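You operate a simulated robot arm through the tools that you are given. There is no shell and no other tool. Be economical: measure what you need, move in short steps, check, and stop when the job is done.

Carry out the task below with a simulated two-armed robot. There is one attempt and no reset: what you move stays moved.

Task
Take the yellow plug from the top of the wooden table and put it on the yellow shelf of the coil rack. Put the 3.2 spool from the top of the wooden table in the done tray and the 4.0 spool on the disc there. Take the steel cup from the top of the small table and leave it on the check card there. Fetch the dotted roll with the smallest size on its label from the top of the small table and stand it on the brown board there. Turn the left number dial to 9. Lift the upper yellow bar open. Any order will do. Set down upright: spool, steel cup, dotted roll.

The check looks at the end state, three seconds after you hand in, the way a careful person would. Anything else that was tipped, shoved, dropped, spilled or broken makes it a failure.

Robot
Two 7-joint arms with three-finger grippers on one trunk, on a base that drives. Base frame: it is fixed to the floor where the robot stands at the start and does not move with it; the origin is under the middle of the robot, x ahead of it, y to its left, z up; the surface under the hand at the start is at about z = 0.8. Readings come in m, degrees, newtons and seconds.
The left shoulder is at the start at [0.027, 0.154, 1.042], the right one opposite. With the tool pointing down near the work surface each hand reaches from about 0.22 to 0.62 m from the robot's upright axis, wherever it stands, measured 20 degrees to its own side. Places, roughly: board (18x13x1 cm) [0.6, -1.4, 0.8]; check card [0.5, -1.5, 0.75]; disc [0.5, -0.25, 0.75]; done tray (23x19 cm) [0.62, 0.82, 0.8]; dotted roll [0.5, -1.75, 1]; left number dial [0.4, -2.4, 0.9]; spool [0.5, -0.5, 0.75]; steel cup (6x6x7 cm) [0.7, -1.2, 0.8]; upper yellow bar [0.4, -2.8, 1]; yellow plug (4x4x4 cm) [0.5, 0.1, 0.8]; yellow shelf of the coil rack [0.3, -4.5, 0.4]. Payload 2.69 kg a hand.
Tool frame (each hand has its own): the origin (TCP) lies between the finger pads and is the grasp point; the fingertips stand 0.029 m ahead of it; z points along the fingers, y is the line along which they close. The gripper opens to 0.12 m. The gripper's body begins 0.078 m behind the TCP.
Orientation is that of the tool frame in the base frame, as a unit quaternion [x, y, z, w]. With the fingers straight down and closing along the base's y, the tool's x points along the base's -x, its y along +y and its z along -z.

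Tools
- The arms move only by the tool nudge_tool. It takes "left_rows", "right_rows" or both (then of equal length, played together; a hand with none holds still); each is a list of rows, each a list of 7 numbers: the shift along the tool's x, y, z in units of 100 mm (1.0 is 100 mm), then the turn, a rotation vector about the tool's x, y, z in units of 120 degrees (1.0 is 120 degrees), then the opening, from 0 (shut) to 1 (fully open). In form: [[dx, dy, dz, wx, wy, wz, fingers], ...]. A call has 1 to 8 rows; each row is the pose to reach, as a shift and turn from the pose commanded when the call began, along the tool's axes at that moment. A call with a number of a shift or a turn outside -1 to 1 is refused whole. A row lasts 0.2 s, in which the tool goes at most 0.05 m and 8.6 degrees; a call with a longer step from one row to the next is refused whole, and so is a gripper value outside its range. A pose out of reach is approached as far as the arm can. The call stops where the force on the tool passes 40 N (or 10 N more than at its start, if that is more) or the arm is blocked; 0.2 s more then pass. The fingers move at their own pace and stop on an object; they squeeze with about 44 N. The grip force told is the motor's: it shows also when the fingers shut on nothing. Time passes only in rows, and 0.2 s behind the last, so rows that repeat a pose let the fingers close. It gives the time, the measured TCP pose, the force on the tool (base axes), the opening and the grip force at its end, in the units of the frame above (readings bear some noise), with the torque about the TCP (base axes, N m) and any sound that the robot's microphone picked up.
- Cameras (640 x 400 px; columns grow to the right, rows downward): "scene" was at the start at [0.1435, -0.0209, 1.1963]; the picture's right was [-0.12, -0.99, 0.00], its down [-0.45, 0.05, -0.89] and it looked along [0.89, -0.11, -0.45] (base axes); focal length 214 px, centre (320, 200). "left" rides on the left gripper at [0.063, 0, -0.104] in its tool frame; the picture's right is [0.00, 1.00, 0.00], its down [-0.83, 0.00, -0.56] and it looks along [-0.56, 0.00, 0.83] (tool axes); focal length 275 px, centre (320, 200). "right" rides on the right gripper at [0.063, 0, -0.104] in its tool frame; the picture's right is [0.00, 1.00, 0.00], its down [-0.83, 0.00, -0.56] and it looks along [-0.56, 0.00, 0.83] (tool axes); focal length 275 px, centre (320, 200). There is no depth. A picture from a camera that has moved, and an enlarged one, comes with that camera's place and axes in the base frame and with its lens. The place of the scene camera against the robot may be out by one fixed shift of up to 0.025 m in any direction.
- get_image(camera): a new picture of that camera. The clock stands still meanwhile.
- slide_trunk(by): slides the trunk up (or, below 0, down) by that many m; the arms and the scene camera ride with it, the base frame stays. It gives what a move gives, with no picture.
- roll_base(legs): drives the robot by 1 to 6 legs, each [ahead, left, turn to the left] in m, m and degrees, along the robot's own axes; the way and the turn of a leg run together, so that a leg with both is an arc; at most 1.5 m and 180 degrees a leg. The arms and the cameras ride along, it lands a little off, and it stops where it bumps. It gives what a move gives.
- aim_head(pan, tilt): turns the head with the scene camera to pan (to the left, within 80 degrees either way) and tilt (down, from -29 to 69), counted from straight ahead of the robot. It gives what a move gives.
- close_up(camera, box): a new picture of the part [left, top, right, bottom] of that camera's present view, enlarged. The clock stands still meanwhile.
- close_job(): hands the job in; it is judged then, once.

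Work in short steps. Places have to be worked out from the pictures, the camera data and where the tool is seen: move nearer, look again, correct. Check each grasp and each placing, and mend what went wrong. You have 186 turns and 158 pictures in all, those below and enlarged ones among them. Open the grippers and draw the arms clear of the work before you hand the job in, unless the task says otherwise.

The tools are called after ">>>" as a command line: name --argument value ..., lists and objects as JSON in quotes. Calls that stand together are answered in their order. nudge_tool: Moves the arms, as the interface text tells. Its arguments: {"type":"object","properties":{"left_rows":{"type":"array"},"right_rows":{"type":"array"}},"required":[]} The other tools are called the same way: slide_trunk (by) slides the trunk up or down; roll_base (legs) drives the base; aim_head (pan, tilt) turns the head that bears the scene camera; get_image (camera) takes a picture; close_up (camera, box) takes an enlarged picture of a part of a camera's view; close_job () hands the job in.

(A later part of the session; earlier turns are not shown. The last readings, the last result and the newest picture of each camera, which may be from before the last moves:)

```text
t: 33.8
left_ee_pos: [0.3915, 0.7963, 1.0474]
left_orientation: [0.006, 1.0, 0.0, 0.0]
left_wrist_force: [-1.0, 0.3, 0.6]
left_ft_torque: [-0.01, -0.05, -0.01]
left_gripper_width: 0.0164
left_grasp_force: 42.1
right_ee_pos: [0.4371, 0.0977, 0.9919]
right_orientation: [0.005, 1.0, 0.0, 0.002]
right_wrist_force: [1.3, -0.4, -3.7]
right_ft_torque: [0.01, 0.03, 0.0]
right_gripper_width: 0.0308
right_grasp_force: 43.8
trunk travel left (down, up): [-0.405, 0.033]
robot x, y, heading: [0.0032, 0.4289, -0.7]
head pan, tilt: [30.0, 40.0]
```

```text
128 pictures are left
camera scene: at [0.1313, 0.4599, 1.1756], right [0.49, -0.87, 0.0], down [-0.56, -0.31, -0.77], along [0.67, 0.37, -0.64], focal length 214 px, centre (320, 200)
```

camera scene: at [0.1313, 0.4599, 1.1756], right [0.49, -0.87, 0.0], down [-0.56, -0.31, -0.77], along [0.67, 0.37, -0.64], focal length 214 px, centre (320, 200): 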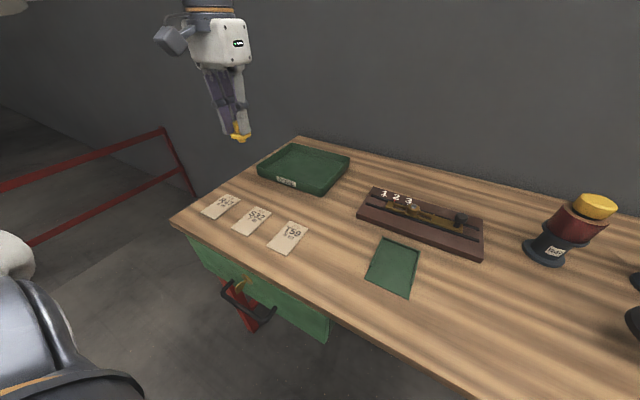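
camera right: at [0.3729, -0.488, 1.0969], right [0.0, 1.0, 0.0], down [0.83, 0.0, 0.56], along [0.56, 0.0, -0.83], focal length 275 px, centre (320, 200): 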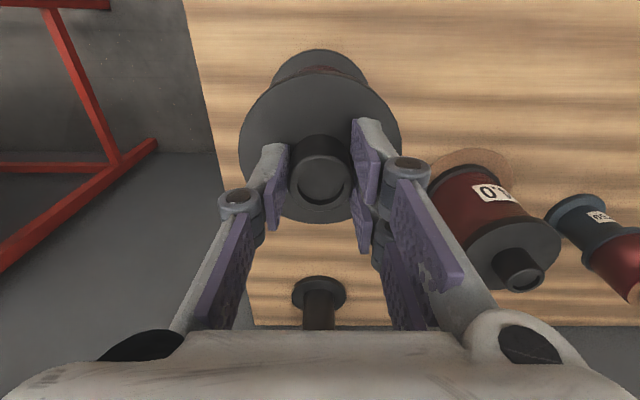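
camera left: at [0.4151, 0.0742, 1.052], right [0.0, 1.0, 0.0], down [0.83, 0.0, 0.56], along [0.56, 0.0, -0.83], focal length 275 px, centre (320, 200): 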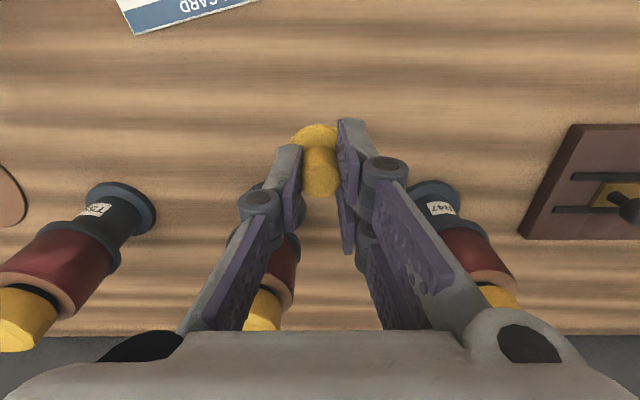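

The nudge was refused but the path was clear anyway. Now raise and pull the spool in with shorter rows.

>>> nudge_tool --right_rows '[[0, 0, -0.4, 0, 0, 0, 0], [0.2, 0, -0.75, 0, 0, 0, 0], [0.5, 0, -0.8, 0, 0, 0, 0], [0.8, 0, -0.8, 0, 0, 0, 0]]'

>>> aim_head --pan -30 --tilt 30

>>> get_image --camera "scene"

```text
t: 34.8
left_ee_pos: [0.3904, 0.7964, 1.0495]
left_orientation: [0.006, 1.0, 0.0, 0.001]
left_wrist_force: [-0.6, 0.7, 0.1]
left_ft_torque: [-0.02, -0.01, -0.01]
left_gripper_width: 0.0167
left_grasp_force: 42.9
right_ee_pos: [0.355, 0.0996, 1.0741]
right_orientation: [0.005, 1.0, -0.001, 0.002]
right_wrist_force: [-0.9, 0.1, -4.4]
right_ft_torque: [0.01, -0.02, -0.01]
right_gripper_width: 0.0308
right_grasp_force: 43.4
trunk travel left (down, up): [-0.405, 0.033]
robot x, y, heading: [0.0022, 0.4293, -0.8]
head pan, tilt: [30.0, 40.0]
```

```text
t: 36.1
left_ee_pos: [0.3913, 0.7967, 1.0478]
left_orientation: [0.006, 1.0, 0.0, 0.0]
left_wrist_force: [0.6, -0.1, 0.0]
left_ft_torque: [-0.04, 0.01, 0.0]
left_gripper_width: 0.0165
left_grasp_force: 42.0
right_ee_pos: [0.3561, 0.1009, 1.0732]
right_orientation: [0.005, 1.0, 0.0, 0.002]
right_wrist_force: [-0.2, 0.3, -4.8]
right_ft_torque: [0.01, 0.02, 0.01]
right_gripper_width: 0.0307
right_grasp_force: 44.2
trunk travel left (down, up): [-0.405, 0.033]
robot x, y, heading: [0.0049, 0.4276, -0.4]
head pan, tilt: [-30.0, 30.0]
```

```text
127 pictures are left
camera scene: at [0.1349, 0.3723, 1.1909], right [-0.51, -0.86, 0.0], down [-0.43, 0.26, -0.87], along [0.74, -0.44, -0.5], focal length 214 px, centre (320, 200)
```

scene: 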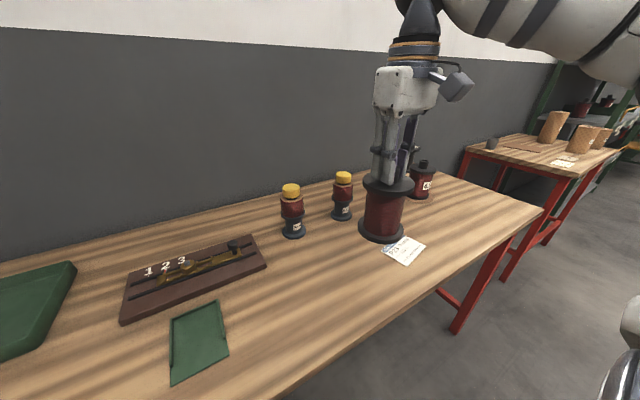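

Everything still upright. Draw the left hand inward a bit and drive 0.45 m left.

>>> nudge_tool --left_rows '[[0.3, -0.3, 0, 0, 0, 0, 0], [0.6, -0.6, 0, 0, 0, 0, 0], [0.9, -0.9, 0, 0, 0, 0, 0]]'

>>> roll_base --legs '[[0, 0.44, 0.5]]'

>>> aim_head --pan 0 --tilt 45

>>> get_image --camera "scene"

>>> get_image --camera "right"

```text
t: 36.9
left_ee_pos: [0.2985, 0.7077, 1.048]
left_orientation: [0.005, 1.0, 0.0, 0.0]
left_wrist_force: [0.2, 0.8, -0.4]
left_ft_torque: [0.04, 0.02, 0.0]
left_gripper_width: 0.0165
left_grasp_force: 42.1
right_ee_pos: [0.3572, 0.1, 1.0734]
right_orientation: [0.004, 1.0, 0.0, 0.002]
right_wrist_force: [-0.3, -0.1, -4.3]
right_ft_torque: [-0.03, -0.01, 0.01]
right_gripper_width: 0.0306
right_grasp_force: 43.8
trunk travel left (down, up): [-0.405, 0.033]
robot x, y, heading: [0.0039, 0.4304, -0.8]
head pan, tilt: [-30.0, 30.0]
```

```text
t: 40.8
left_ee_pos: [0.2972, 1.1513, 1.0482]
left_orientation: [0.0, 1.0, 0.001, 0.0]
left_wrist_force: [0.2, 1.8, -0.1]
left_ft_torque: [-0.01, 0.01, -0.01]
left_gripper_width: 0.017
left_grasp_force: 43.0
right_ee_pos: [0.3632, 0.5432, 1.0734]
right_orientation: [-0.002, 1.0, 0.0, 0.002]
right_wrist_force: [-0.3, -0.3, -4.4]
right_ft_torque: [0.03, 0.01, 0.02]
right_gripper_width: 0.0308
right_grasp_force: 44.1
trunk travel left (down, up): [-0.405, 0.033]
robot x, y, heading: [0.0087, 0.8674, 0.2]
head pan, tilt: [-30.0, 30.0]
```

```text
t: 41.7
left_ee_pos: [0.2969, 1.1508, 1.0474]
left_orientation: [-0.001, 1.0, 0.0, 0.0]
left_wrist_force: [0.0, 0.7, 0.4]
left_ft_torque: [0.01, 0.01, 0.0]
left_gripper_width: 0.0167
left_grasp_force: 42.7
right_ee_pos: [0.3636, 0.5428, 1.0742]
right_orientation: [-0.002, 1.0, 0.0, 0.002]
right_wrist_force: [0.1, -0.4, -3.4]
right_ft_torque: [-0.01, -0.01, -0.02]
right_gripper_width: 0.0306
right_grasp_force: 43.9
trunk travel left (down, up): [-0.405, 0.033]
robot x, y, heading: [0.01, 0.8685, 0.2]
head pan, tilt: [0.0, 45.0]
```

```text
126 pictures are left
camera scene: at [0.1407, 0.8573, 1.1684], right [0.0, -1.0, 0.0], down [-0.71, 0.0, -0.71], along [0.71, 0.0, -0.71], focal length 214 px, centre (320, 200)
```

scene: 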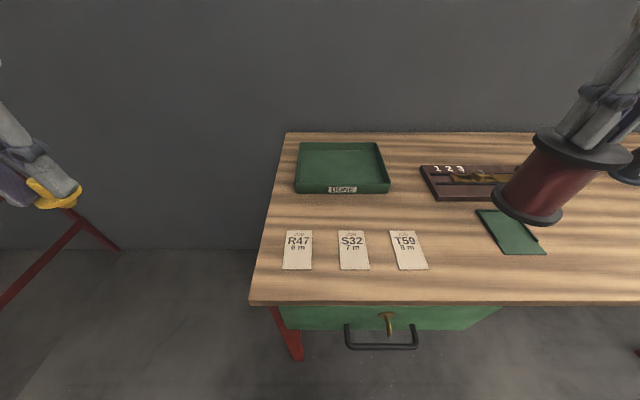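

```text
125 pictures are left
camera right: at [0.3006, 0.543, 1.1783], right [-0.01, 1.0, 0.0], down [0.83, 0.01, 0.56], along [0.56, 0.0, -0.83], focal length 275 px, centre (320, 200)
```

right: 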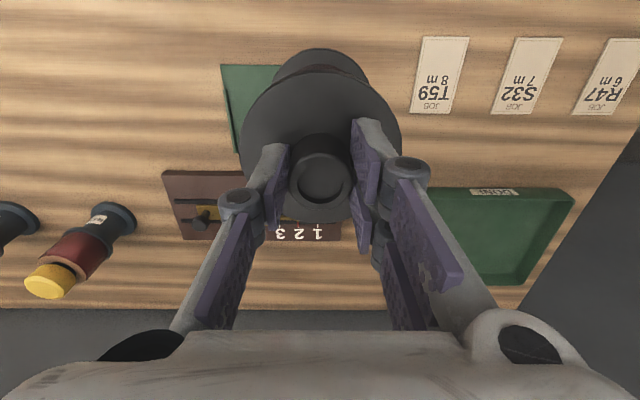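

Tray spans about x 0.495–0.705, y 0.70–0.91. I'll raise the trunk for reach, and move the spool sideways in front of the tray first.

>>> slide_trunk --by 0.033

>>> nudge_tool --right_rows '[[0, 0.45, 0, 0, 0, 0, 0], [0, 0.9, 0, 0, 0, 0, 0], [0, 1.0, 0, 0, 0, 0, 0]]'

>>> nudge_tool --right_rows '[[0, 0.45, 0, 0, 0, 0, 0], [0, 0.9, 0, 0, 0, 0, 0], [0, 1.0, 0, 0, 0, 0, 0]]'

>>> nudge_tool --right_rows '[[-0.2, 0.3, 0, 0, 0, 0, 0], [-0.6, 0.6, 0, 0, 0, 0, 0], [-1.0, 0.6, 0.1, 0, 0, 0, 0]]'

>>> get_image --camera "scene"

>>> get_image --camera "right"

```text
t: 42.5
left_ee_pos: [0.2984, 1.1515, 1.0804]
left_orientation: [0.0, 1.0, 0.0, 0.0]
left_wrist_force: [-0.4, -0.6, -0.8]
left_ft_torque: [-0.01, 0.03, -0.04]
left_gripper_width: 0.0171
left_grasp_force: 42.3
right_ee_pos: [0.3651, 0.5423, 1.1048]
right_orientation: [-0.002, 1.0, -0.001, 0.0]
right_wrist_force: [1.4, -0.5, -4.6]
right_ft_torque: [-0.04, 0.03, 0.0]
right_gripper_width: 0.0304
right_grasp_force: 44.1
trunk travel left (down, up): [-0.438, 0.0]
robot x, y, heading: [0.007, 0.8642, 0.2]
head pan, tilt: [0.0, 45.0]
```

```text
t: 43.3
left_ee_pos: [0.2976, 1.1506, 1.0811]
left_orientation: [-0.001, 1.0, 0.0, 0.001]
left_wrist_force: [0.9, -0.9, -0.3]
left_ft_torque: [-0.01, 0.0, -0.01]
left_gripper_width: 0.0166
left_grasp_force: 42.6
right_ee_pos: [0.3629, 0.6438, 1.1056]
right_orientation: [-0.002, 1.0, 0.0, 0.001]
right_wrist_force: [0.1, -0.4, -4.5]
right_ft_torque: [0.0, -0.01, 0.0]
right_gripper_width: 0.0304
right_grasp_force: 44.1
trunk travel left (down, up): [-0.438, 0.0]
robot x, y, heading: [0.0109, 0.8642, 0.0]
head pan, tilt: [0.0, 45.0]
```

```text
t: 44.1
left_ee_pos: [0.2974, 1.1507, 1.0811]
left_orientation: [0.0, 1.0, 0.0, 0.001]
left_wrist_force: [-0.4, -0.2, -1.0]
left_ft_torque: [0.01, -0.01, 0.0]
left_gripper_width: 0.0169
left_grasp_force: 42.6
right_ee_pos: [0.3623, 0.7439, 1.1055]
right_orientation: [-0.002, 1.0, 0.001, 0.003]
right_wrist_force: [-0.1, 0.3, -3.9]
right_ft_torque: [0.02, -0.02, 0.0]
right_gripper_width: 0.0305
right_grasp_force: 43.9
trunk travel left (down, up): [-0.438, 0.0]
robot x, y, heading: [0.0049, 0.8715, 0.2]
head pan, tilt: [0.0, 45.0]
```

```text
t: 44.9
left_ee_pos: [0.2999, 1.1523, 1.0795]
left_orientation: [-0.001, 1.0, 0.0, 0.0]
left_wrist_force: [0.5, 0.4, -0.3]
left_ft_torque: [0.01, 0.01, -0.02]
left_gripper_width: 0.0167
left_grasp_force: 42.6
right_ee_pos: [0.4645, 0.8066, 1.0955]
right_orientation: [-0.003, 1.0, 0.0, -0.001]
right_wrist_force: [0.0, 0.1, -4.3]
right_ft_torque: [0.01, 0.01, -0.04]
right_gripper_width: 0.0307
right_grasp_force: 44.0
trunk travel left (down, up): [-0.438, 0.0]
robot x, y, heading: [0.0084, 0.8696, 0.3]
head pan, tilt: [0.0, 45.0]
```

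```text
124 pictures are left
camera scene: at [0.1031, 0.8572, 1.2028], right [0.0, -1.0, 0.0], down [-0.71, 0.0, -0.71], along [0.71, 0.0, -0.71], focal length 214 px, centre (320, 200)
```

scene: 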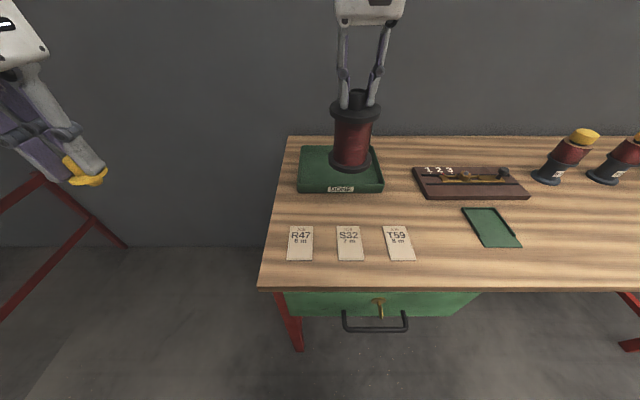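

```text
123 pictures are left
camera right: at [0.4007, 0.8061, 1.2017], right [-0.01, 1.0, 0.0], down [0.83, 0.01, 0.56], along [0.56, 0.0, -0.83], focal length 275 px, centre (320, 200)
```

right: 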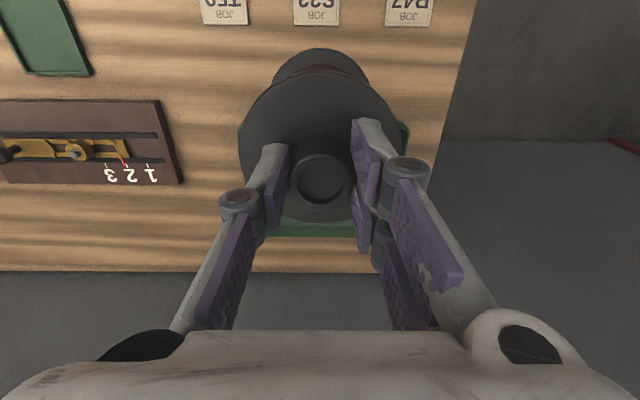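

Spool is in front of/over the tray; moving forward and down over its centre.

>>> nudge_tool --right_rows '[[-0.4, 0, 0.1, 0, 0, 0, 0], [-0.8, 0, 0.35, 0, 0, 0, 0], [-1.0, 0, 0.7, 0, 0, 0, 0]]'

>>> nudge_tool --right_rows '[[-0.15, 0, 0.2, 0, 0, 0, 0], [-0.2, 0, 0.45, 0, 0, 0, 0], [-0.2, 0, 0.6, 0, 0, 0, 0]]'

>>> close_up --camera "scene" --box '[260, 70, 420, 210]'

>>> get_image --camera "right"

```text
t: 45.7
left_ee_pos: [0.2989, 1.1519, 1.0804]
left_orientation: [-0.001, 1.0, -0.001, 0.0]
left_wrist_force: [0.4, 1.0, 0.1]
left_ft_torque: [-0.02, 0.01, 0.04]
left_gripper_width: 0.0169
left_grasp_force: 42.5
right_ee_pos: [0.5212, 0.8101, 1.0213]
right_orientation: [-0.001, 1.0, -0.001, 0.001]
right_wrist_force: [0.2, 0.4, -4.4]
right_ft_torque: [-0.05, 0.04, -0.05]
right_gripper_width: 0.0306
right_grasp_force: 43.5
right hand out of reach, approached as far as the arm can: row 1, 2, 3
trunk travel left (down, up): [-0.438, 0.0]
robot x, y, heading: [0.0072, 0.8694, 0.1]
head pan, tilt: [0.0, 45.0]
```

```text
t: 46.6
left_ee_pos: [0.2939, 1.152, 1.0823]
left_orientation: [0.0, 1.0, 0.0, 0.003]
left_wrist_force: [-0.7, 0.5, 0.2]
left_ft_torque: [0.01, -0.02, 0.02]
left_gripper_width: 0.0167
left_grasp_force: 42.5
right_ee_pos: [0.5359, 0.8096, 0.9748]
right_orientation: [-0.002, 1.0, 0.003, 0.014]
right_wrist_force: [-7.1, -0.2, 36.0]
right_ft_torque: [0.33, 1.21, 0.07]
right_gripper_width: 0.0304
right_grasp_force: 44.0
right hand out of reach, approached as far as the arm can: row 1, 2
trunk travel left (down, up): [-0.438, 0.0]
robot x, y, heading: [0.0099, 0.8685, 0.3]
head pan, tilt: [0.0, 45.0]
stopped in row 3 (right hand): the force on the tool passed its limit at 50 N (the readings are from after the stop); the commanded pose is now the measured one
```

```text
2.86 times, centred on (340, 140) of scene
camera zoom: at [0.0968, 0.8574, 1.2038], right [0.0, -1.0, 0.0], down [-0.71, 0.0, -0.71], along [0.71, 0.0, -0.71], focal length 613 px, centre (263, 371)
```

zoom: 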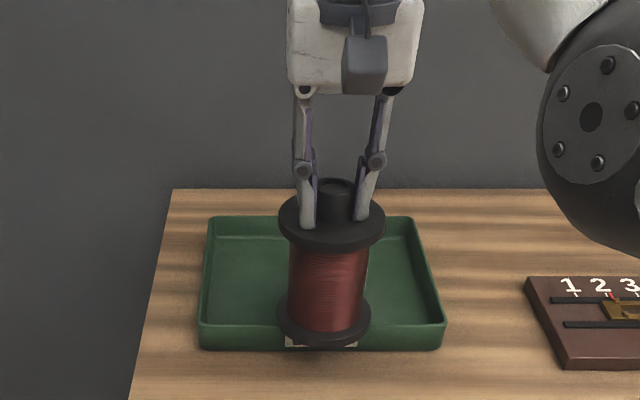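

```text
121 pictures are left
camera right: at [0.4708, 0.8094, 1.0777], right [-0.01, 1.0, 0.0], down [0.82, 0.0, 0.58], along [0.58, 0.01, -0.82], focal length 275 px, centre (320, 200)
```

right: 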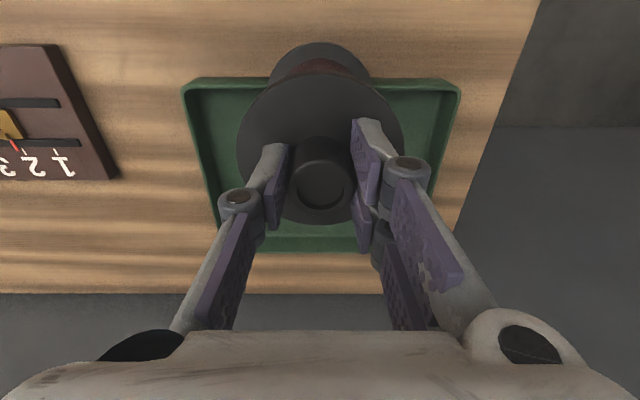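

The spool's bottom met the near rim because the arm fell short. Lift at once, then look down to see how much room the base has to go ahead.

>>> nudge_tool --right_rows '[[0.1, 0, -0.3, 0, 0, 0, 0], [0.3, 0, -0.6, 0, 0, 0, 0]]'

>>> aim_head --pan 0 --tilt 69

>>> get_image --camera "scene"

```text
t: 47.2
left_ee_pos: [0.2964, 1.1507, 1.0822]
left_orientation: [0.0, 1.0, -0.001, 0.0]
left_wrist_force: [0.4, 0.9, -0.1]
left_ft_torque: [-0.04, 0.0, 0.04]
left_gripper_width: 0.0168
left_grasp_force: 42.8
right_ee_pos: [0.5179, 0.8126, 1.0295]
right_orientation: [-0.002, 1.0, -0.001, 0.006]
right_wrist_force: [-1.0, 0.4, -3.6]
right_ft_torque: [-0.02, -0.01, 0.0]
right_gripper_width: 0.0304
right_grasp_force: 43.6
right hand out of reach, approached as far as the arm can: row 2
trunk travel left (down, up): [-0.438, 0.0]
robot x, y, heading: [0.0052, 0.8721, -0.1]
head pan, tilt: [0.0, 45.0]
```

```text
t: 48.1
left_ee_pos: [0.2982, 1.1504, 1.0822]
left_orientation: [-0.001, 1.0, 0.0, 0.001]
left_wrist_force: [0.3, 0.0, -0.4]
left_ft_torque: [-0.01, -0.01, 0.01]
left_gripper_width: 0.0167
left_grasp_force: 42.8
right_ee_pos: [0.5188, 0.8105, 1.0298]
right_orientation: [-0.001, 1.0, 0.0, 0.007]
right_wrist_force: [-0.3, -0.8, -4.5]
right_ft_torque: [0.01, 0.03, 0.03]
right_gripper_width: 0.0305
right_grasp_force: 44.4
trunk travel left (down, up): [-0.438, 0.0]
robot x, y, heading: [0.007, 0.865, 0.1]
head pan, tilt: [0.0, 68.8]
```

```text
120 pictures are left
camera scene: at [0.076, 0.8574, 1.1743], right [0.0, -1.0, 0.0], down [-0.93, 0.0, -0.36], along [0.36, 0.0, -0.93], focal length 214 px, centre (320, 200)
```

scene: 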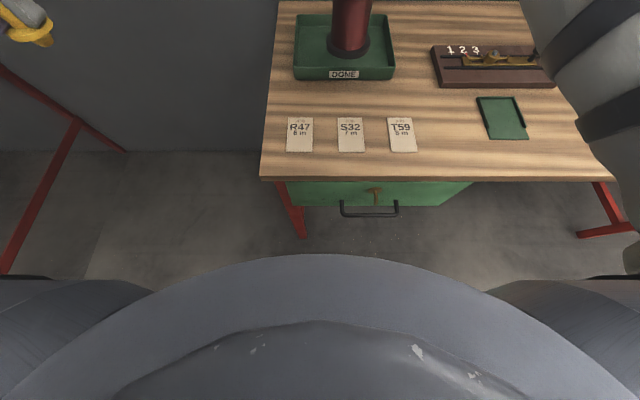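

The base front lies behind x≈0.24 at floor level and the table legs at ≈0.30, so 5 cm ahead is free. The spool (bottom ≈0.89) clears the rim.

>>> roll_base --legs '[[0.05, 0, 0]]'

>>> get_image --camera "right"

```text
t: 49.0
left_ee_pos: [0.3474, 1.152, 1.0818]
left_orientation: [0.0, 1.0, 0.0, 0.001]
left_wrist_force: [0.6, -0.1, 0.6]
left_ft_torque: [0.03, 0.09, -0.01]
left_gripper_width: 0.0168
left_grasp_force: 42.1
right_ee_pos: [0.5697, 0.8114, 1.0287]
right_orientation: [-0.002, 1.0, -0.001, 0.006]
right_wrist_force: [-0.6, -0.8, -4.3]
right_ft_torque: [0.02, 0.04, -0.03]
right_gripper_width: 0.0307
right_grasp_force: 43.4
trunk travel left (down, up): [-0.438, 0.0]
robot x, y, heading: [0.0559, 0.8692, 0.2]
head pan, tilt: [0.0, 68.8]
```

```text
119 pictures are left
camera right: at [0.5053, 0.8117, 1.1334], right [-0.01, 1.0, 0.0], down [0.82, 0.01, 0.57], along [0.57, 0.0, -0.82], focal length 275 px, centre (320, 200)
```

right: 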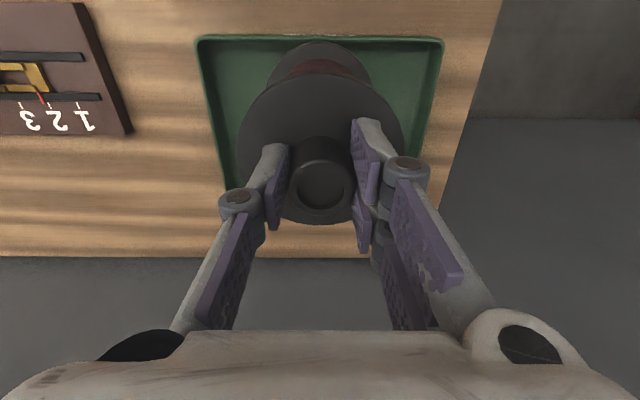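

Measured from the wrist, the near rim is at x≈0.525, so I need TCP ≈0.61. The arm reached further with the trunk lower, so slide it back down 3 cm and try moving forward.

>>> slide_trunk --by -0.03

>>> nudge_tool --right_rows '[[-0.2, 0, -0.03, 0.003, 0.004, 0, 0], [-0.4, 0, -0.03, 0.003, 0.008, 0, 0], [-0.4, 0, -0.03, 0.003, 0.008, 0, 0]]'

>>> get_image --camera "right"

```text
t: 49.6
left_ee_pos: [0.3493, 1.1516, 1.0528]
left_orientation: [0.0, 1.0, 0.001, -0.01]
left_wrist_force: [-1.2, -0.1, 0.2]
left_ft_torque: [0.02, -0.04, -0.03]
left_gripper_width: 0.0168
left_grasp_force: 42.6
right_ee_pos: [0.58, 0.8119, 0.9674]
right_orientation: [0.0, 0.999, 0.005, -0.032]
right_wrist_force: [4.9, 0.7, 14.1]
right_ft_torque: [0.66, 0.33, -0.23]
right_gripper_width: 0.0311
right_grasp_force: 44.3
trunk travel left (down, up): [-0.417, 0.021]
robot x, y, heading: [0.0588, 0.8656, -0.1]
head pan, tilt: [0.0, 68.8]
stopped: the force on the tool passed its limit at 90 N (the readings are from after the stop); the commanded pose is now the measured one
```

```text
t: 50.3
left_ee_pos: [0.3488, 1.1531, 1.0537]
left_orientation: [-0.001, 1.0, 0.0, -0.009]
left_wrist_force: [-0.7, 0.9, 0.6]
left_ft_torque: [0.04, -0.01, 0.04]
left_gripper_width: 0.0171
left_grasp_force: 43.0
right_ee_pos: [0.5833, 0.8064, 0.9687]
right_orientation: [-0.002, 0.999, 0.004, -0.036]
right_wrist_force: [-2.0, 4.2, 26.9]
right_ft_torque: [0.47, 1.97, -0.27]
right_gripper_width: 0.031
right_grasp_force: 44.1
right hand out of reach, approached as far as the arm can: row 1, 2, 3
trunk travel left (down, up): [-0.417, 0.021]
robot x, y, heading: [0.0564, 0.8659, 0.2]
head pan, tilt: [0.0, 68.8]
stopped in row 3 (right hand): the force on the tool passed its limit at 42 N (the readings are from after the stop); the commanded pose is now the measured one
```

```text
118 pictures are left
camera right: at [0.5285, 0.8053, 1.077], right [-0.01, 1.0, 0.01], down [0.87, 0.0, 0.5], along [0.5, 0.01, -0.87], focal length 275 px, centre (320, 200)
```

right: 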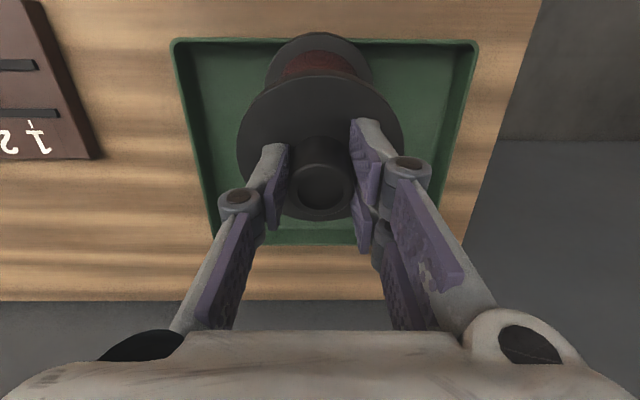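

Touching the rim again; the tilt shows the arm is past its comfort. Lift up and back, straightening the tool.

>>> nudge_tool --right_rows '[[0, 0, -0.25, 0, 0, 0, 0], [0.2, 0, -0.55, 0.004, -0.02, 0.002, 0], [0.5, 0, -0.8, 0.004, -0.034, 0.002, 0]]'

>>> get_image --camera "right"

>>> get_image --camera "scene"

```text
t: 51.1
left_ee_pos: [0.3491, 1.1531, 1.0544]
left_orientation: [0.0, 1.0, 0.0, -0.01]
left_wrist_force: [-0.7, 0.0, -1.1]
left_ft_torque: [0.01, -0.03, 0.04]
left_gripper_width: 0.0169
left_grasp_force: 42.2
right_ee_pos: [0.5395, 0.8039, 1.0484]
right_orientation: [0.001, 1.0, -0.001, -0.001]
right_wrist_force: [-0.1, 0.4, -3.6]
right_ft_torque: [-0.03, -0.03, -0.02]
right_gripper_width: 0.0306
right_grasp_force: 44.1
right hand out of reach, approached as far as the arm can: row 1
trunk travel left (down, up): [-0.417, 0.021]
robot x, y, heading: [0.0584, 0.8664, 0.1]
head pan, tilt: [0.0, 68.8]
```

```text
117 pictures are left
camera right: at [0.4775, 0.8044, 1.1539], right [0.0, 1.0, 0.0], down [0.83, 0.0, 0.55], along [0.55, 0.0, -0.83], focal length 275 px, centre (320, 200)
```

right: 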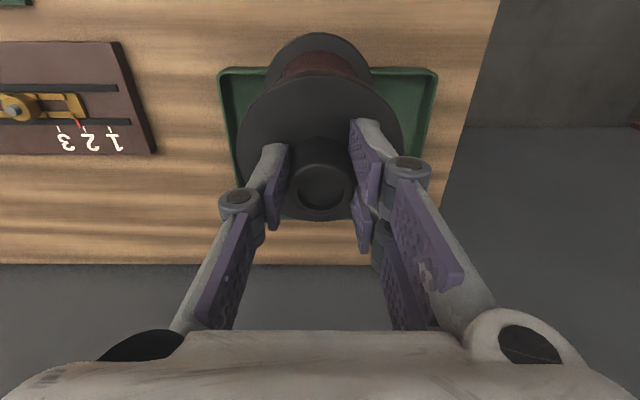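

```text
116 pictures are left
camera scene: at [0.1519, 0.8576, 1.1532], right [0.0, -1.0, 0.0], down [-0.93, 0.0, -0.36], along [0.36, 0.0, -0.93], focal length 214 px, centre (320, 200)
```

scene: 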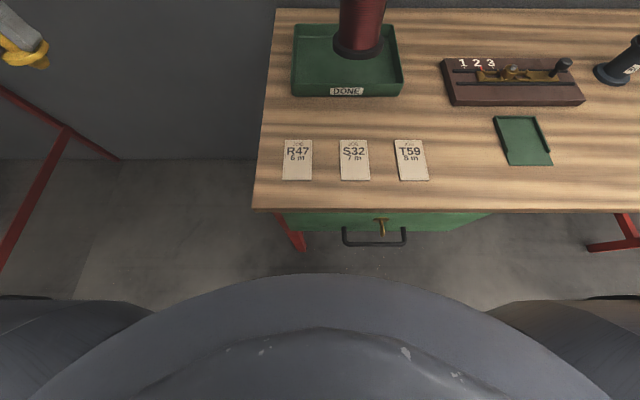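

Floor is visible just in front of the chest down to x≈0.20, so the base is short and 6 cm more ahead is safe. That carries the spool right over the tray centre.

>>> roll_base --legs '[[0.065, 0, 0]]'

>>> get_image --camera "right"

```text
t: 52.1
left_ee_pos: [0.3646, 1.1431, 1.0536]
left_orientation: [0.002, 1.0, 0.0, -0.009]
left_wrist_force: [-0.5, 0.4, 0.3]
left_ft_torque: [0.01, 0.0, -0.01]
left_gripper_width: 0.0167
left_grasp_force: 42.0
right_ee_pos: [0.5529, 0.793, 1.047]
right_orientation: [0.005, 1.0, -0.001, -0.002]
right_wrist_force: [0.3, 0.1, -4.7]
right_ft_torque: [0.0, -0.01, 0.0]
right_gripper_width: 0.031
right_grasp_force: 43.4
trunk travel left (down, up): [-0.417, 0.021]
robot x, y, heading: [0.0696, 0.858, -0.2]
head pan, tilt: [0.0, 68.8]
stopped in leg 1: the robot was blocked; the commanded pose is now the measured one
```

```text
115 pictures are left
camera right: at [0.4907, 0.7942, 1.153], right [0.0, 1.0, 0.0], down [0.83, 0.0, 0.55], along [0.55, -0.01, -0.83], focal length 275 px, centre (320, 200)
```

right: 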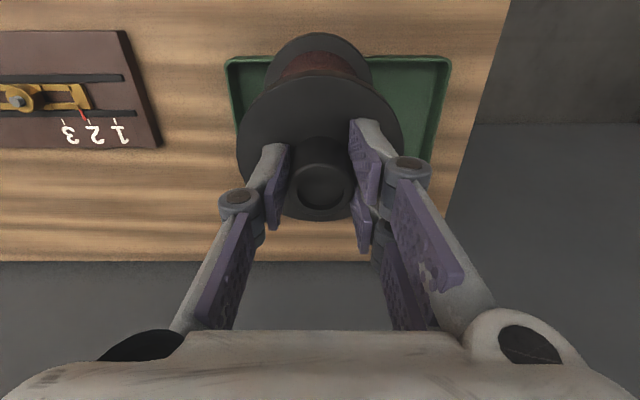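

Blocked after 1 cm: something low touched. Back off 1.5 cm and gain reach instead by lowering the trunk (the shoulders come forward); first raise and retract the hand.

>>> roll_base --legs '[[-0.015, 0, 0]]'

>>> nudge_tool --right_rows '[[0.4, 0.1, -0.1, 0, 0, 0, 0], [0.5, 0.15, -0.4, 0, 0, 0, 0], [0.6, 0.15, -0.7, 0, 0, 0, 0]]'

>>> slide_trunk --by -0.08

>>> get_image --camera "scene"

```text
t: 52.9
left_ee_pos: [0.3504, 1.1429, 1.0533]
left_orientation: [0.002, 1.0, 0.0, -0.009]
left_wrist_force: [-0.9, 1.3, 0.5]
left_ft_torque: [0.01, -0.02, 0.01]
left_gripper_width: 0.0168
left_grasp_force: 42.6
right_ee_pos: [0.5383, 0.7923, 1.0472]
right_orientation: [0.005, 1.0, -0.002, -0.003]
right_wrist_force: [-0.7, -0.4, -4.2]
right_ft_torque: [-0.01, -0.04, 0.01]
right_gripper_width: 0.0312
right_grasp_force: 44.5
trunk travel left (down, up): [-0.417, 0.021]
robot x, y, heading: [0.055, 0.8599, -0.2]
head pan, tilt: [0.0, 68.8]
```

```text
t: 53.7
left_ee_pos: [0.3506, 1.1436, 1.0532]
left_orientation: [0.003, 1.0, 0.0, -0.01]
left_wrist_force: [-1.6, 0.6, -0.4]
left_ft_torque: [-0.01, -0.05, 0.02]
left_gripper_width: 0.0169
left_grasp_force: 42.8
right_ee_pos: [0.4782, 0.8096, 1.1192]
right_orientation: [0.005, 1.0, -0.002, -0.003]
right_wrist_force: [0.0, 0.8, -3.9]
right_ft_torque: [0.01, 0.0, -0.01]
right_gripper_width: 0.0308
right_grasp_force: 44.3
trunk travel left (down, up): [-0.417, 0.021]
robot x, y, heading: [0.0545, 0.8597, -0.3]
head pan, tilt: [0.0, 68.8]
```

```text
t: 54.8
left_ee_pos: [0.3509, 1.1416, 0.9727]
left_orientation: [0.003, 1.0, -0.001, -0.01]
left_wrist_force: [-0.3, 0.5, -0.6]
left_ft_torque: [0.0, 0.01, 0.0]
left_gripper_width: 0.0167
left_grasp_force: 43.0
right_ee_pos: [0.4795, 0.808, 1.0381]
right_orientation: [0.005, 1.0, -0.002, -0.002]
right_wrist_force: [0.2, -0.4, -3.3]
right_ft_torque: [-0.04, -0.01, -0.03]
right_gripper_width: 0.0305
right_grasp_force: 44.5
trunk travel left (down, up): [-0.337, 0.101]
robot x, y, heading: [0.0555, 0.8601, -0.4]
head pan, tilt: [0.0, 68.8]
```

```text
114 pictures are left
camera scene: at [0.2044, 0.849, 1.0585], right [0.0, -1.0, 0.0], down [-0.93, 0.0, -0.36], along [0.36, 0.0, -0.93], focal length 214 px, centre (320, 200)
```

scene: 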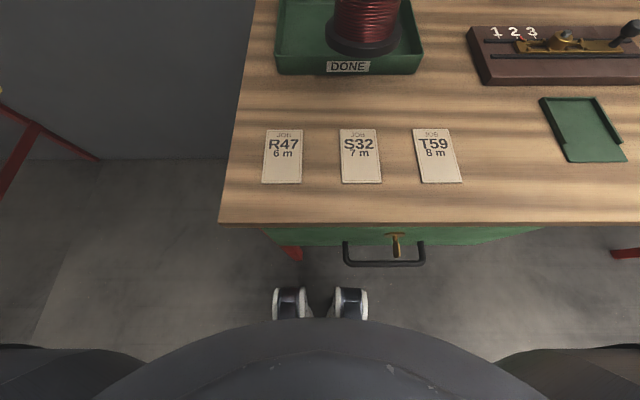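

Lowering brought the shoulders forward 5 cm. Now move the spool forward over the tray.

>>> nudge_tool --right_rows '[[-0.4, 0, 0, 0, 0, 0, 0], [-0.8, 0.02, 0, 0.003, -0.003, -0.005, 0], [-1.0, 0.04, 0, 0.003, -0.003, -0.005, 0]]'

>>> get_image --camera "right"

```text
t: 55.6
left_ee_pos: [0.3508, 1.14, 0.9735]
left_orientation: [0.003, 1.0, 0.0, -0.01]
left_wrist_force: [-0.3, -0.4, -0.5]
left_ft_torque: [0.04, -0.03, -0.01]
left_gripper_width: 0.0168
left_grasp_force: 42.6
right_ee_pos: [0.5578, 0.81, 1.0261]
right_orientation: [-0.001, 1.0, -0.005, 0.0]
right_wrist_force: [0.0, 0.5, -4.7]
right_ft_torque: [0.03, -0.06, 0.02]
right_gripper_width: 0.0306
right_grasp_force: 44.0
right hand out of reach, approached as far as the arm can: row 2, 3
trunk travel left (down, up): [-0.337, 0.101]
robot x, y, heading: [0.0526, 0.8596, -0.4]
head pan, tilt: [0.0, 68.8]
```

```text
113 pictures are left
camera right: at [0.4954, 0.8108, 1.131], right [-0.01, 1.0, -0.01], down [0.83, 0.01, 0.56], along [0.56, -0.01, -0.83], focal length 275 px, centre (320, 200)
```

right: 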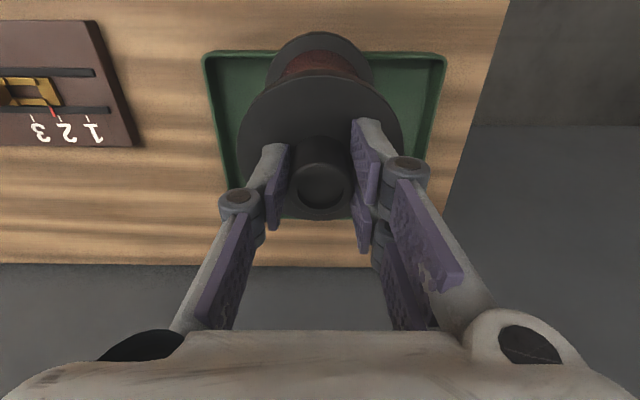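

Still short. Turning the robot ~25° left swings the right shoulder forward by 6 cm, so retract the hand, restore trunk height and turn.

>>> nudge_tool --right_rows '[[0.4, 0, -0.1, 0, 0, 0, 0], [0.8, -0.1, -0.2, 0, 0, 0, 0], [1.0, -0.4, -0.2, 0, 0, 0, 0]]'

>>> slide_trunk --by 0.068

>>> roll_base --legs '[[-0.01, 0, 25]]'

>>> get_image --camera "right"

```text
t: 56.4
left_ee_pos: [0.35, 1.1419, 0.9751]
left_orientation: [0.003, 1.0, 0.0, -0.011]
left_wrist_force: [-0.1, 0.0, 0.2]
left_ft_torque: [-0.02, -0.06, 0.0]
left_gripper_width: 0.0166
left_grasp_force: 42.0
right_ee_pos: [0.4561, 0.7697, 1.0493]
right_orientation: [0.001, 1.0, -0.004, 0.001]
right_wrist_force: [-0.5, -0.1, -4.6]
right_ft_torque: [-0.02, 0.01, -0.04]
right_gripper_width: 0.0306
right_grasp_force: 43.8
trunk travel left (down, up): [-0.337, 0.101]
robot x, y, heading: [0.0558, 0.8605, -0.3]
head pan, tilt: [0.0, 68.8]
```

```text
t: 57.5
left_ee_pos: [0.3515, 1.1419, 1.0409]
left_orientation: [0.003, 1.0, 0.0, -0.012]
left_wrist_force: [-0.4, 0.6, 0.1]
left_ft_torque: [-0.03, 0.03, 0.02]
left_gripper_width: 0.0169
left_grasp_force: 42.9
right_ee_pos: [0.46, 0.7688, 1.1157]
right_orientation: [0.0, 1.0, -0.005, 0.0]
right_wrist_force: [1.2, 0.1, -5.0]
right_ft_torque: [-0.02, 0.02, -0.02]
right_gripper_width: 0.0304
right_grasp_force: 44.1
trunk travel left (down, up): [-0.405, 0.033]
robot x, y, heading: [0.0562, 0.8582, -0.3]
head pan, tilt: [0.0, 68.8]
```

```text
t: 59.2
left_ee_pos: [0.1915, 1.239, 1.0413]
left_orientation: [-0.216, 0.976, -0.001, -0.009]
left_wrist_force: [0.1, -0.8, -0.5]
left_ft_torque: [-0.01, 0.0, 0.02]
left_gripper_width: 0.0166
left_grasp_force: 42.5
right_ee_pos: [0.4475, 0.9479, 1.1158]
right_orientation: [-0.22, 0.976, -0.004, 0.001]
right_wrist_force: [-0.6, 0.6, -3.6]
right_ft_torque: [0.02, -0.03, -0.02]
right_gripper_width: 0.0305
right_grasp_force: 44.0
trunk travel left (down, up): [-0.405, 0.033]
robot x, y, heading: [0.04, 0.8568, 25.0]
head pan, tilt: [0.0, 68.8]
```

```text
112 pictures are left
camera right: at [0.3919, 0.9226, 1.2212], right [-0.43, 0.9, -0.01], down [0.75, 0.36, 0.56], along [0.51, 0.23, -0.83], focal length 275 px, centre (320, 200)
```

right: 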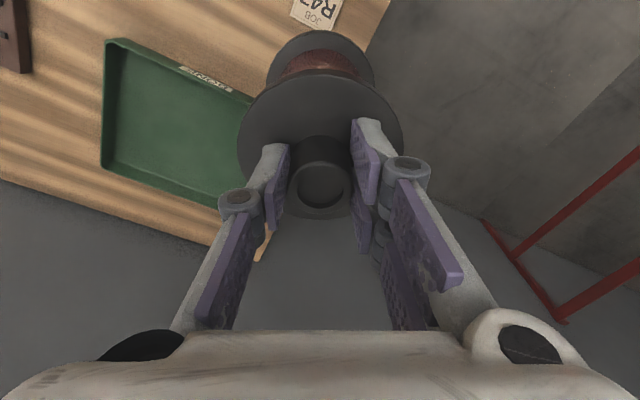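

Target in tool axes: x −0.084, y −0.19. Move sideways first, then forward and a little down.

>>> nudge_tool --right_rows '[[0, -0.45, 0.1, 0, 0, 0, 0], [0, -0.9, 0.3, 0, 0, 0, 0], [0, -0.97, 0.5, 0, 0, 0, 0]]'

>>> nudge_tool --right_rows '[[0, -0.45, 0, 0, 0, 0, 0], [-0.3, -0.8, 0, 0, 0, 0, 0], [-0.6, -0.95, 0.1, 0, 0, 0, 0], [-0.84, -0.95, 0.2, 0, 0, 0, 0]]'

>>> get_image --camera "right"

```text
t: 60.0
left_ee_pos: [0.1911, 1.2381, 1.0413]
left_orientation: [-0.217, 0.976, -0.002, -0.01]
left_wrist_force: [0.0, -0.7, -0.1]
left_ft_torque: [0.02, 0.02, 0.01]
left_gripper_width: 0.0167
left_grasp_force: 42.7
right_ee_pos: [0.492, 0.8594, 1.0678]
right_orientation: [-0.22, 0.976, -0.004, 0.002]
right_wrist_force: [0.3, 0.2, -3.0]
right_ft_torque: [0.01, 0.02, -0.03]
right_gripper_width: 0.0306
right_grasp_force: 44.1
trunk travel left (down, up): [-0.405, 0.033]
robot x, y, heading: [0.0466, 0.8603, 25.0]
head pan, tilt: [0.0, 68.8]
```

```text
t: 61.0
left_ee_pos: [0.1912, 1.2395, 1.0404]
left_orientation: [-0.217, 0.976, -0.002, -0.01]
left_wrist_force: [-0.1, -0.1, 0.6]
left_ft_torque: [0.01, 0.0, -0.07]
left_gripper_width: 0.0167
left_grasp_force: 42.3
right_ee_pos: [0.6066, 0.8115, 1.0459]
right_orientation: [-0.219, 0.976, -0.005, 0.001]
right_wrist_force: [-0.2, 0.1, -3.5]
right_ft_torque: [0.03, -0.01, -0.01]
right_gripper_width: 0.0307
right_grasp_force: 44.0
trunk travel left (down, up): [-0.405, 0.033]
robot x, y, heading: [0.0445, 0.8581, 25.0]
head pan, tilt: [0.0, 68.8]
```

```text
111 pictures are left
camera right: at [0.5505, 0.7854, 1.1519], right [-0.43, 0.9, -0.01], down [0.75, 0.37, 0.56], along [0.51, 0.23, -0.83], focal length 275 px, centre (320, 200)
```

right: 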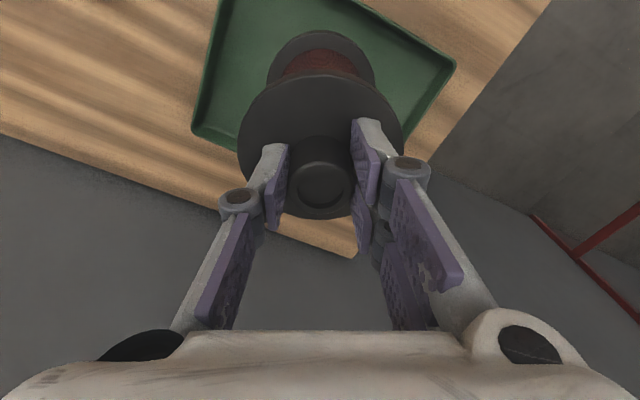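

Reached, well inside the tray. Lowering.

>>> nudge_tool --right_rows '[[0, 0, 0.4, 0, 0, 0, 0], [0, 0, 0.75, 0, 0, 0, 0], [0, 0, 0.86, 0, 0, 0, 0]]'

>>> nudge_tool --right_rows '[[0, 0, 0.04, 0, 0, 0, 0], [0, 0, 0.07, 0, 0, 0, 0], [0, 0, 0.1, 0, 0, 0, 0]]'

>>> get_image --camera "right"

```text
t: 61.8
left_ee_pos: [0.1906, 1.2402, 1.0417]
left_orientation: [-0.216, 0.976, -0.002, -0.009]
left_wrist_force: [0.2, -0.5, -0.9]
left_ft_torque: [0.03, 0.01, -0.02]
left_gripper_width: 0.0168
left_grasp_force: 42.6
right_ee_pos: [0.6082, 0.8104, 0.9613]
right_orientation: [-0.22, 0.975, -0.004, 0.002]
right_wrist_force: [0.1, 0.2, -3.9]
right_ft_torque: [0.01, 0.04, -0.01]
right_gripper_width: 0.0305
right_grasp_force: 44.2
trunk travel left (down, up): [-0.405, 0.033]
robot x, y, heading: [0.0456, 0.8555, 25.1]
head pan, tilt: [0.0, 68.8]
```

```text
t: 62.6
left_ee_pos: [0.1908, 1.2398, 1.0426]
left_orientation: [-0.217, 0.976, -0.002, -0.01]
left_wrist_force: [-0.7, -0.1, -0.5]
left_ft_torque: [-0.02, 0.0, -0.02]
left_gripper_width: 0.0169
left_grasp_force: 42.1
right_ee_pos: [0.606, 0.811, 0.9521]
right_orientation: [-0.22, 0.976, -0.005, 0.003]
right_wrist_force: [-0.9, 0.0, 1.9]
right_ft_torque: [0.1, -0.07, 0.02]
right_gripper_width: 0.0305
right_grasp_force: 43.6
trunk travel left (down, up): [-0.405, 0.033]
robot x, y, heading: [0.0444, 0.8539, 25.1]
head pan, tilt: [0.0, 68.8]
```

```text
110 pictures are left
camera right: at [0.5506, 0.7838, 1.0573], right [-0.43, 0.9, -0.01], down [0.75, 0.36, 0.56], along [0.51, 0.23, -0.83], focal length 275 px, centre (320, 200)
```

right: 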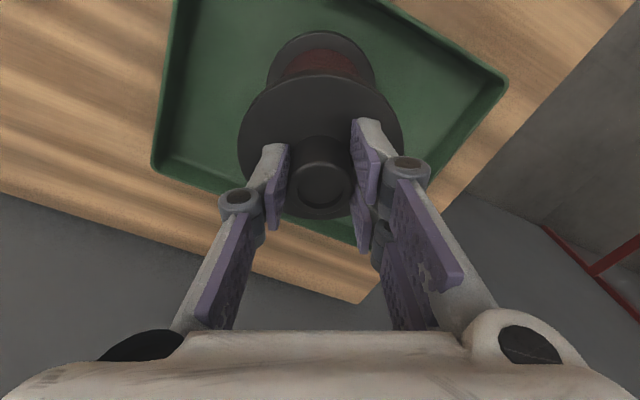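

Weight has come off: on the tray floor. Settle 1 mm more, release and rise.

>>> nudge_tool --right_rows '[[0, 0, 0.015, 0, 0, 0, 0], [0, 0, 0.0, 0, 0, 0, 0.6], [0, 0, 0.0, 0, 0, 0, 0.6], [0, 0, -0.25, 0, 0, 0, 0.6], [0, 0, -0.6, 0, 0, 0, 0.6], [0.3, 0, -0.95, 0, 0, 0, 0.6]]'

>>> aim_head --pan -30 --tilt 45

>>> get_image --camera "scene"

```text
t: 64.0
left_ee_pos: [0.1913, 1.2385, 1.0427]
left_orientation: [-0.217, 0.976, -0.002, -0.008]
left_wrist_force: [-0.5, -0.7, -0.1]
left_ft_torque: [0.0, 0.02, -0.01]
left_gripper_width: 0.017
left_grasp_force: 42.5
right_ee_pos: [0.5785, 0.7985, 1.0483]
right_orientation: [-0.22, 0.976, -0.004, 0.002]
right_wrist_force: [-0.7, 0.1, 0.4]
right_ft_torque: [0.02, -0.02, -0.01]
right_gripper_width: 0.0721
right_grasp_force: 0.0
trunk travel left (down, up): [-0.405, 0.033]
robot x, y, heading: [0.0424, 0.8541, 25.2]
head pan, tilt: [0.0, 68.8]
```

```text
t: 65.0
left_ee_pos: [0.1911, 1.2391, 1.0411]
left_orientation: [-0.216, 0.976, -0.002, -0.01]
left_wrist_force: [0.9, -0.5, -0.4]
left_ft_torque: [-0.03, 0.03, 0.02]
left_gripper_width: 0.017
left_grasp_force: 43.0
right_ee_pos: [0.5802, 0.7986, 1.0463]
right_orientation: [-0.22, 0.975, -0.004, 0.002]
right_wrist_force: [0.3, 1.0, 0.0]
right_ft_torque: [0.04, 0.0, 0.01]
right_gripper_width: 0.0723
right_grasp_force: 0.1
trunk travel left (down, up): [-0.405, 0.033]
robot x, y, heading: [0.0482, 0.8611, 24.8]
head pan, tilt: [-30.0, 45.0]
```

```text
109 pictures are left
camera scene: at [0.1745, 0.858, 1.1681], right [-0.09, -1.0, 0.0], down [-0.7, 0.06, -0.71], along [0.7, -0.06, -0.71], focal length 214 px, centre (320, 200)
```

scene: 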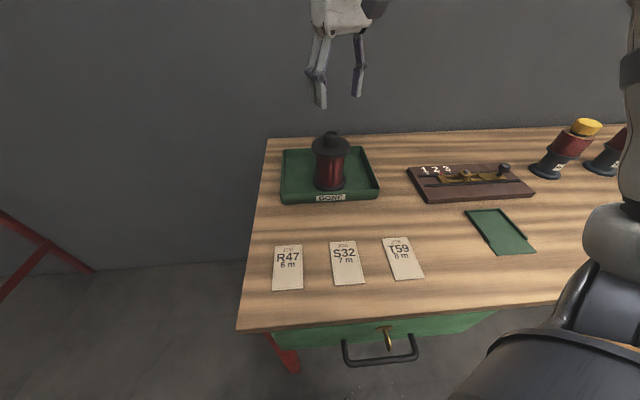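

3.2 spool stands in the done tray. Retract the right hand, back off, and square up for the drive to the small table.

>>> nudge_tool --right_rows '[[0.4, 0, -0.1, 0, 0, 0, 0.6], [0.8, 0, -0.1, 0, 0, 0, 0.6], [1.0, 0, -0.1, 0, 0, 0, 0.6]]'

>>> nudge_tool --right_rows '[[0.4, 0, 0, 0, 0, 0, 0.6], [0.8, 0, -0.2, 0, 0, 0, 0.6]]'

>>> roll_base --legs '[[-0.12, 0, 0], [0, 0, -25]]'

```text
t: 65.8
left_ee_pos: [0.1916, 1.2392, 1.0419]
left_orientation: [-0.217, 0.976, -0.002, -0.009]
left_wrist_force: [-0.5, -0.7, 0.2]
left_ft_torque: [0.01, -0.05, 0.01]
left_gripper_width: 0.0167
left_grasp_force: 42.6
right_ee_pos: [0.4888, 0.7538, 1.0586]
right_orientation: [-0.219, 0.976, -0.005, 0.002]
right_wrist_force: [0.6, 0.4, -0.2]
right_ft_torque: [0.02, 0.0, 0.0]
right_gripper_width: 0.072
right_grasp_force: 0.1
trunk travel left (down, up): [-0.405, 0.033]
robot x, y, heading: [0.0448, 0.8614, 24.8]
head pan, tilt: [-30.0, 45.0]
```

```text
t: 66.3
left_ee_pos: [0.1908, 1.2393, 1.0412]
left_orientation: [-0.217, 0.976, -0.003, -0.009]
left_wrist_force: [0.2, 1.3, -0.6]
left_ft_torque: [0.01, 0.01, 0.0]
left_gripper_width: 0.017
left_grasp_force: 42.6
right_ee_pos: [0.4149, 0.72, 1.0758]
right_orientation: [-0.221, 0.975, -0.005, 0.002]
right_wrist_force: [-0.1, -0.4, 0.0]
right_ft_torque: [-0.01, -0.01, 0.01]
right_gripper_width: 0.072
right_grasp_force: 0.0
trunk travel left (down, up): [-0.405, 0.033]
robot x, y, heading: [0.0436, 0.8548, 25.0]
head pan, tilt: [-30.0, 45.0]
```

```text
t: 68.9
left_ee_pos: [0.2327, 1.09, 1.0406]
left_orientation: [0.001, 1.0, 0.0, -0.009]
left_wrist_force: [-0.2, -0.1, -0.8]
left_ft_torque: [-0.01, 0.01, 0.02]
left_gripper_width: 0.0167
left_grasp_force: 42.6
right_ee_pos: [0.2179, 0.5259, 1.0763]
right_orientation: [-0.003, 1.0, -0.005, 0.0]
right_wrist_force: [0.1, -0.2, -0.4]
right_ft_torque: [0.02, 0.03, 0.01]
right_gripper_width: 0.072
right_grasp_force: 0.1
trunk travel left (down, up): [-0.405, 0.033]
robot x, y, heading: [-0.0616, 0.8073, 0.1]
head pan, tilt: [-30.0, 45.0]
```

Hands are tucked. Drive right to y≈−1.1 and look at the small table.

>>> roll_base --legs '[[0, -1.0, 0], [0, -0.95, 0]]'

>>> aim_head --pan -25 --tilt 30

>>> get_image --camera "scene"

```text
t: 84.1
left_ee_pos: [0.2332, -0.8569, 1.0424]
left_orientation: [-0.002, 1.0, 0.0, -0.009]
left_wrist_force: [0.2, 0.6, -0.3]
left_ft_torque: [-0.01, -0.03, -0.03]
left_gripper_width: 0.0167
left_grasp_force: 42.5
right_ee_pos: [0.221, -1.4231, 1.0769]
right_orientation: [-0.005, 1.0, -0.004, 0.001]
right_wrist_force: [1.0, -0.4, 0.3]
right_ft_torque: [0.04, 0.02, -0.01]
right_gripper_width: 0.0722
right_grasp_force: 0.0
trunk travel left (down, up): [-0.405, 0.033]
robot x, y, heading: [-0.0594, -1.1418, 0.1]
head pan, tilt: [-30.0, 45.0]
```

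```text
t: 84.9
left_ee_pos: [0.2332, -0.8568, 1.0409]
left_orientation: [-0.002, 1.0, 0.0, -0.009]
left_wrist_force: [0.4, -1.5, 0.1]
left_ft_torque: [0.01, 0.0, 0.01]
left_gripper_width: 0.0165
left_grasp_force: 42.4
right_ee_pos: [0.2198, -1.4221, 1.0762]
right_orientation: [-0.006, 1.0, -0.004, 0.001]
right_wrist_force: [0.1, -0.1, 0.0]
right_ft_torque: [0.01, -0.03, 0.01]
right_gripper_width: 0.0718
right_grasp_force: 0.0
trunk travel left (down, up): [-0.405, 0.033]
robot x, y, heading: [-0.055, -1.1419, 0.1]
head pan, tilt: [-25.0, 30.0]
```

```text
108 pictures are left
camera scene: at [0.0751, -1.1894, 1.1907], right [-0.42, -0.91, 0.0], down [-0.45, 0.21, -0.87], along [0.79, -0.36, -0.5], focal length 214 px, centre (320, 200)
```

scene: 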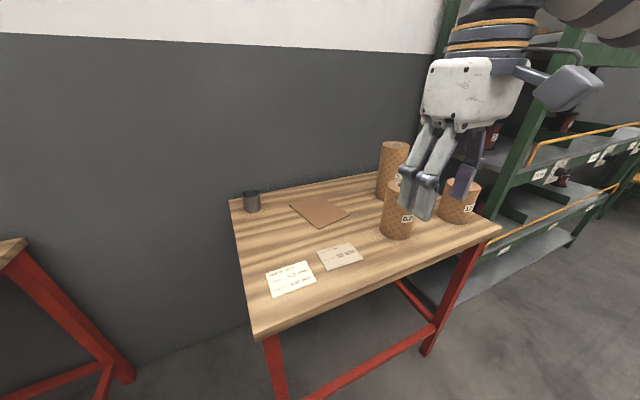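

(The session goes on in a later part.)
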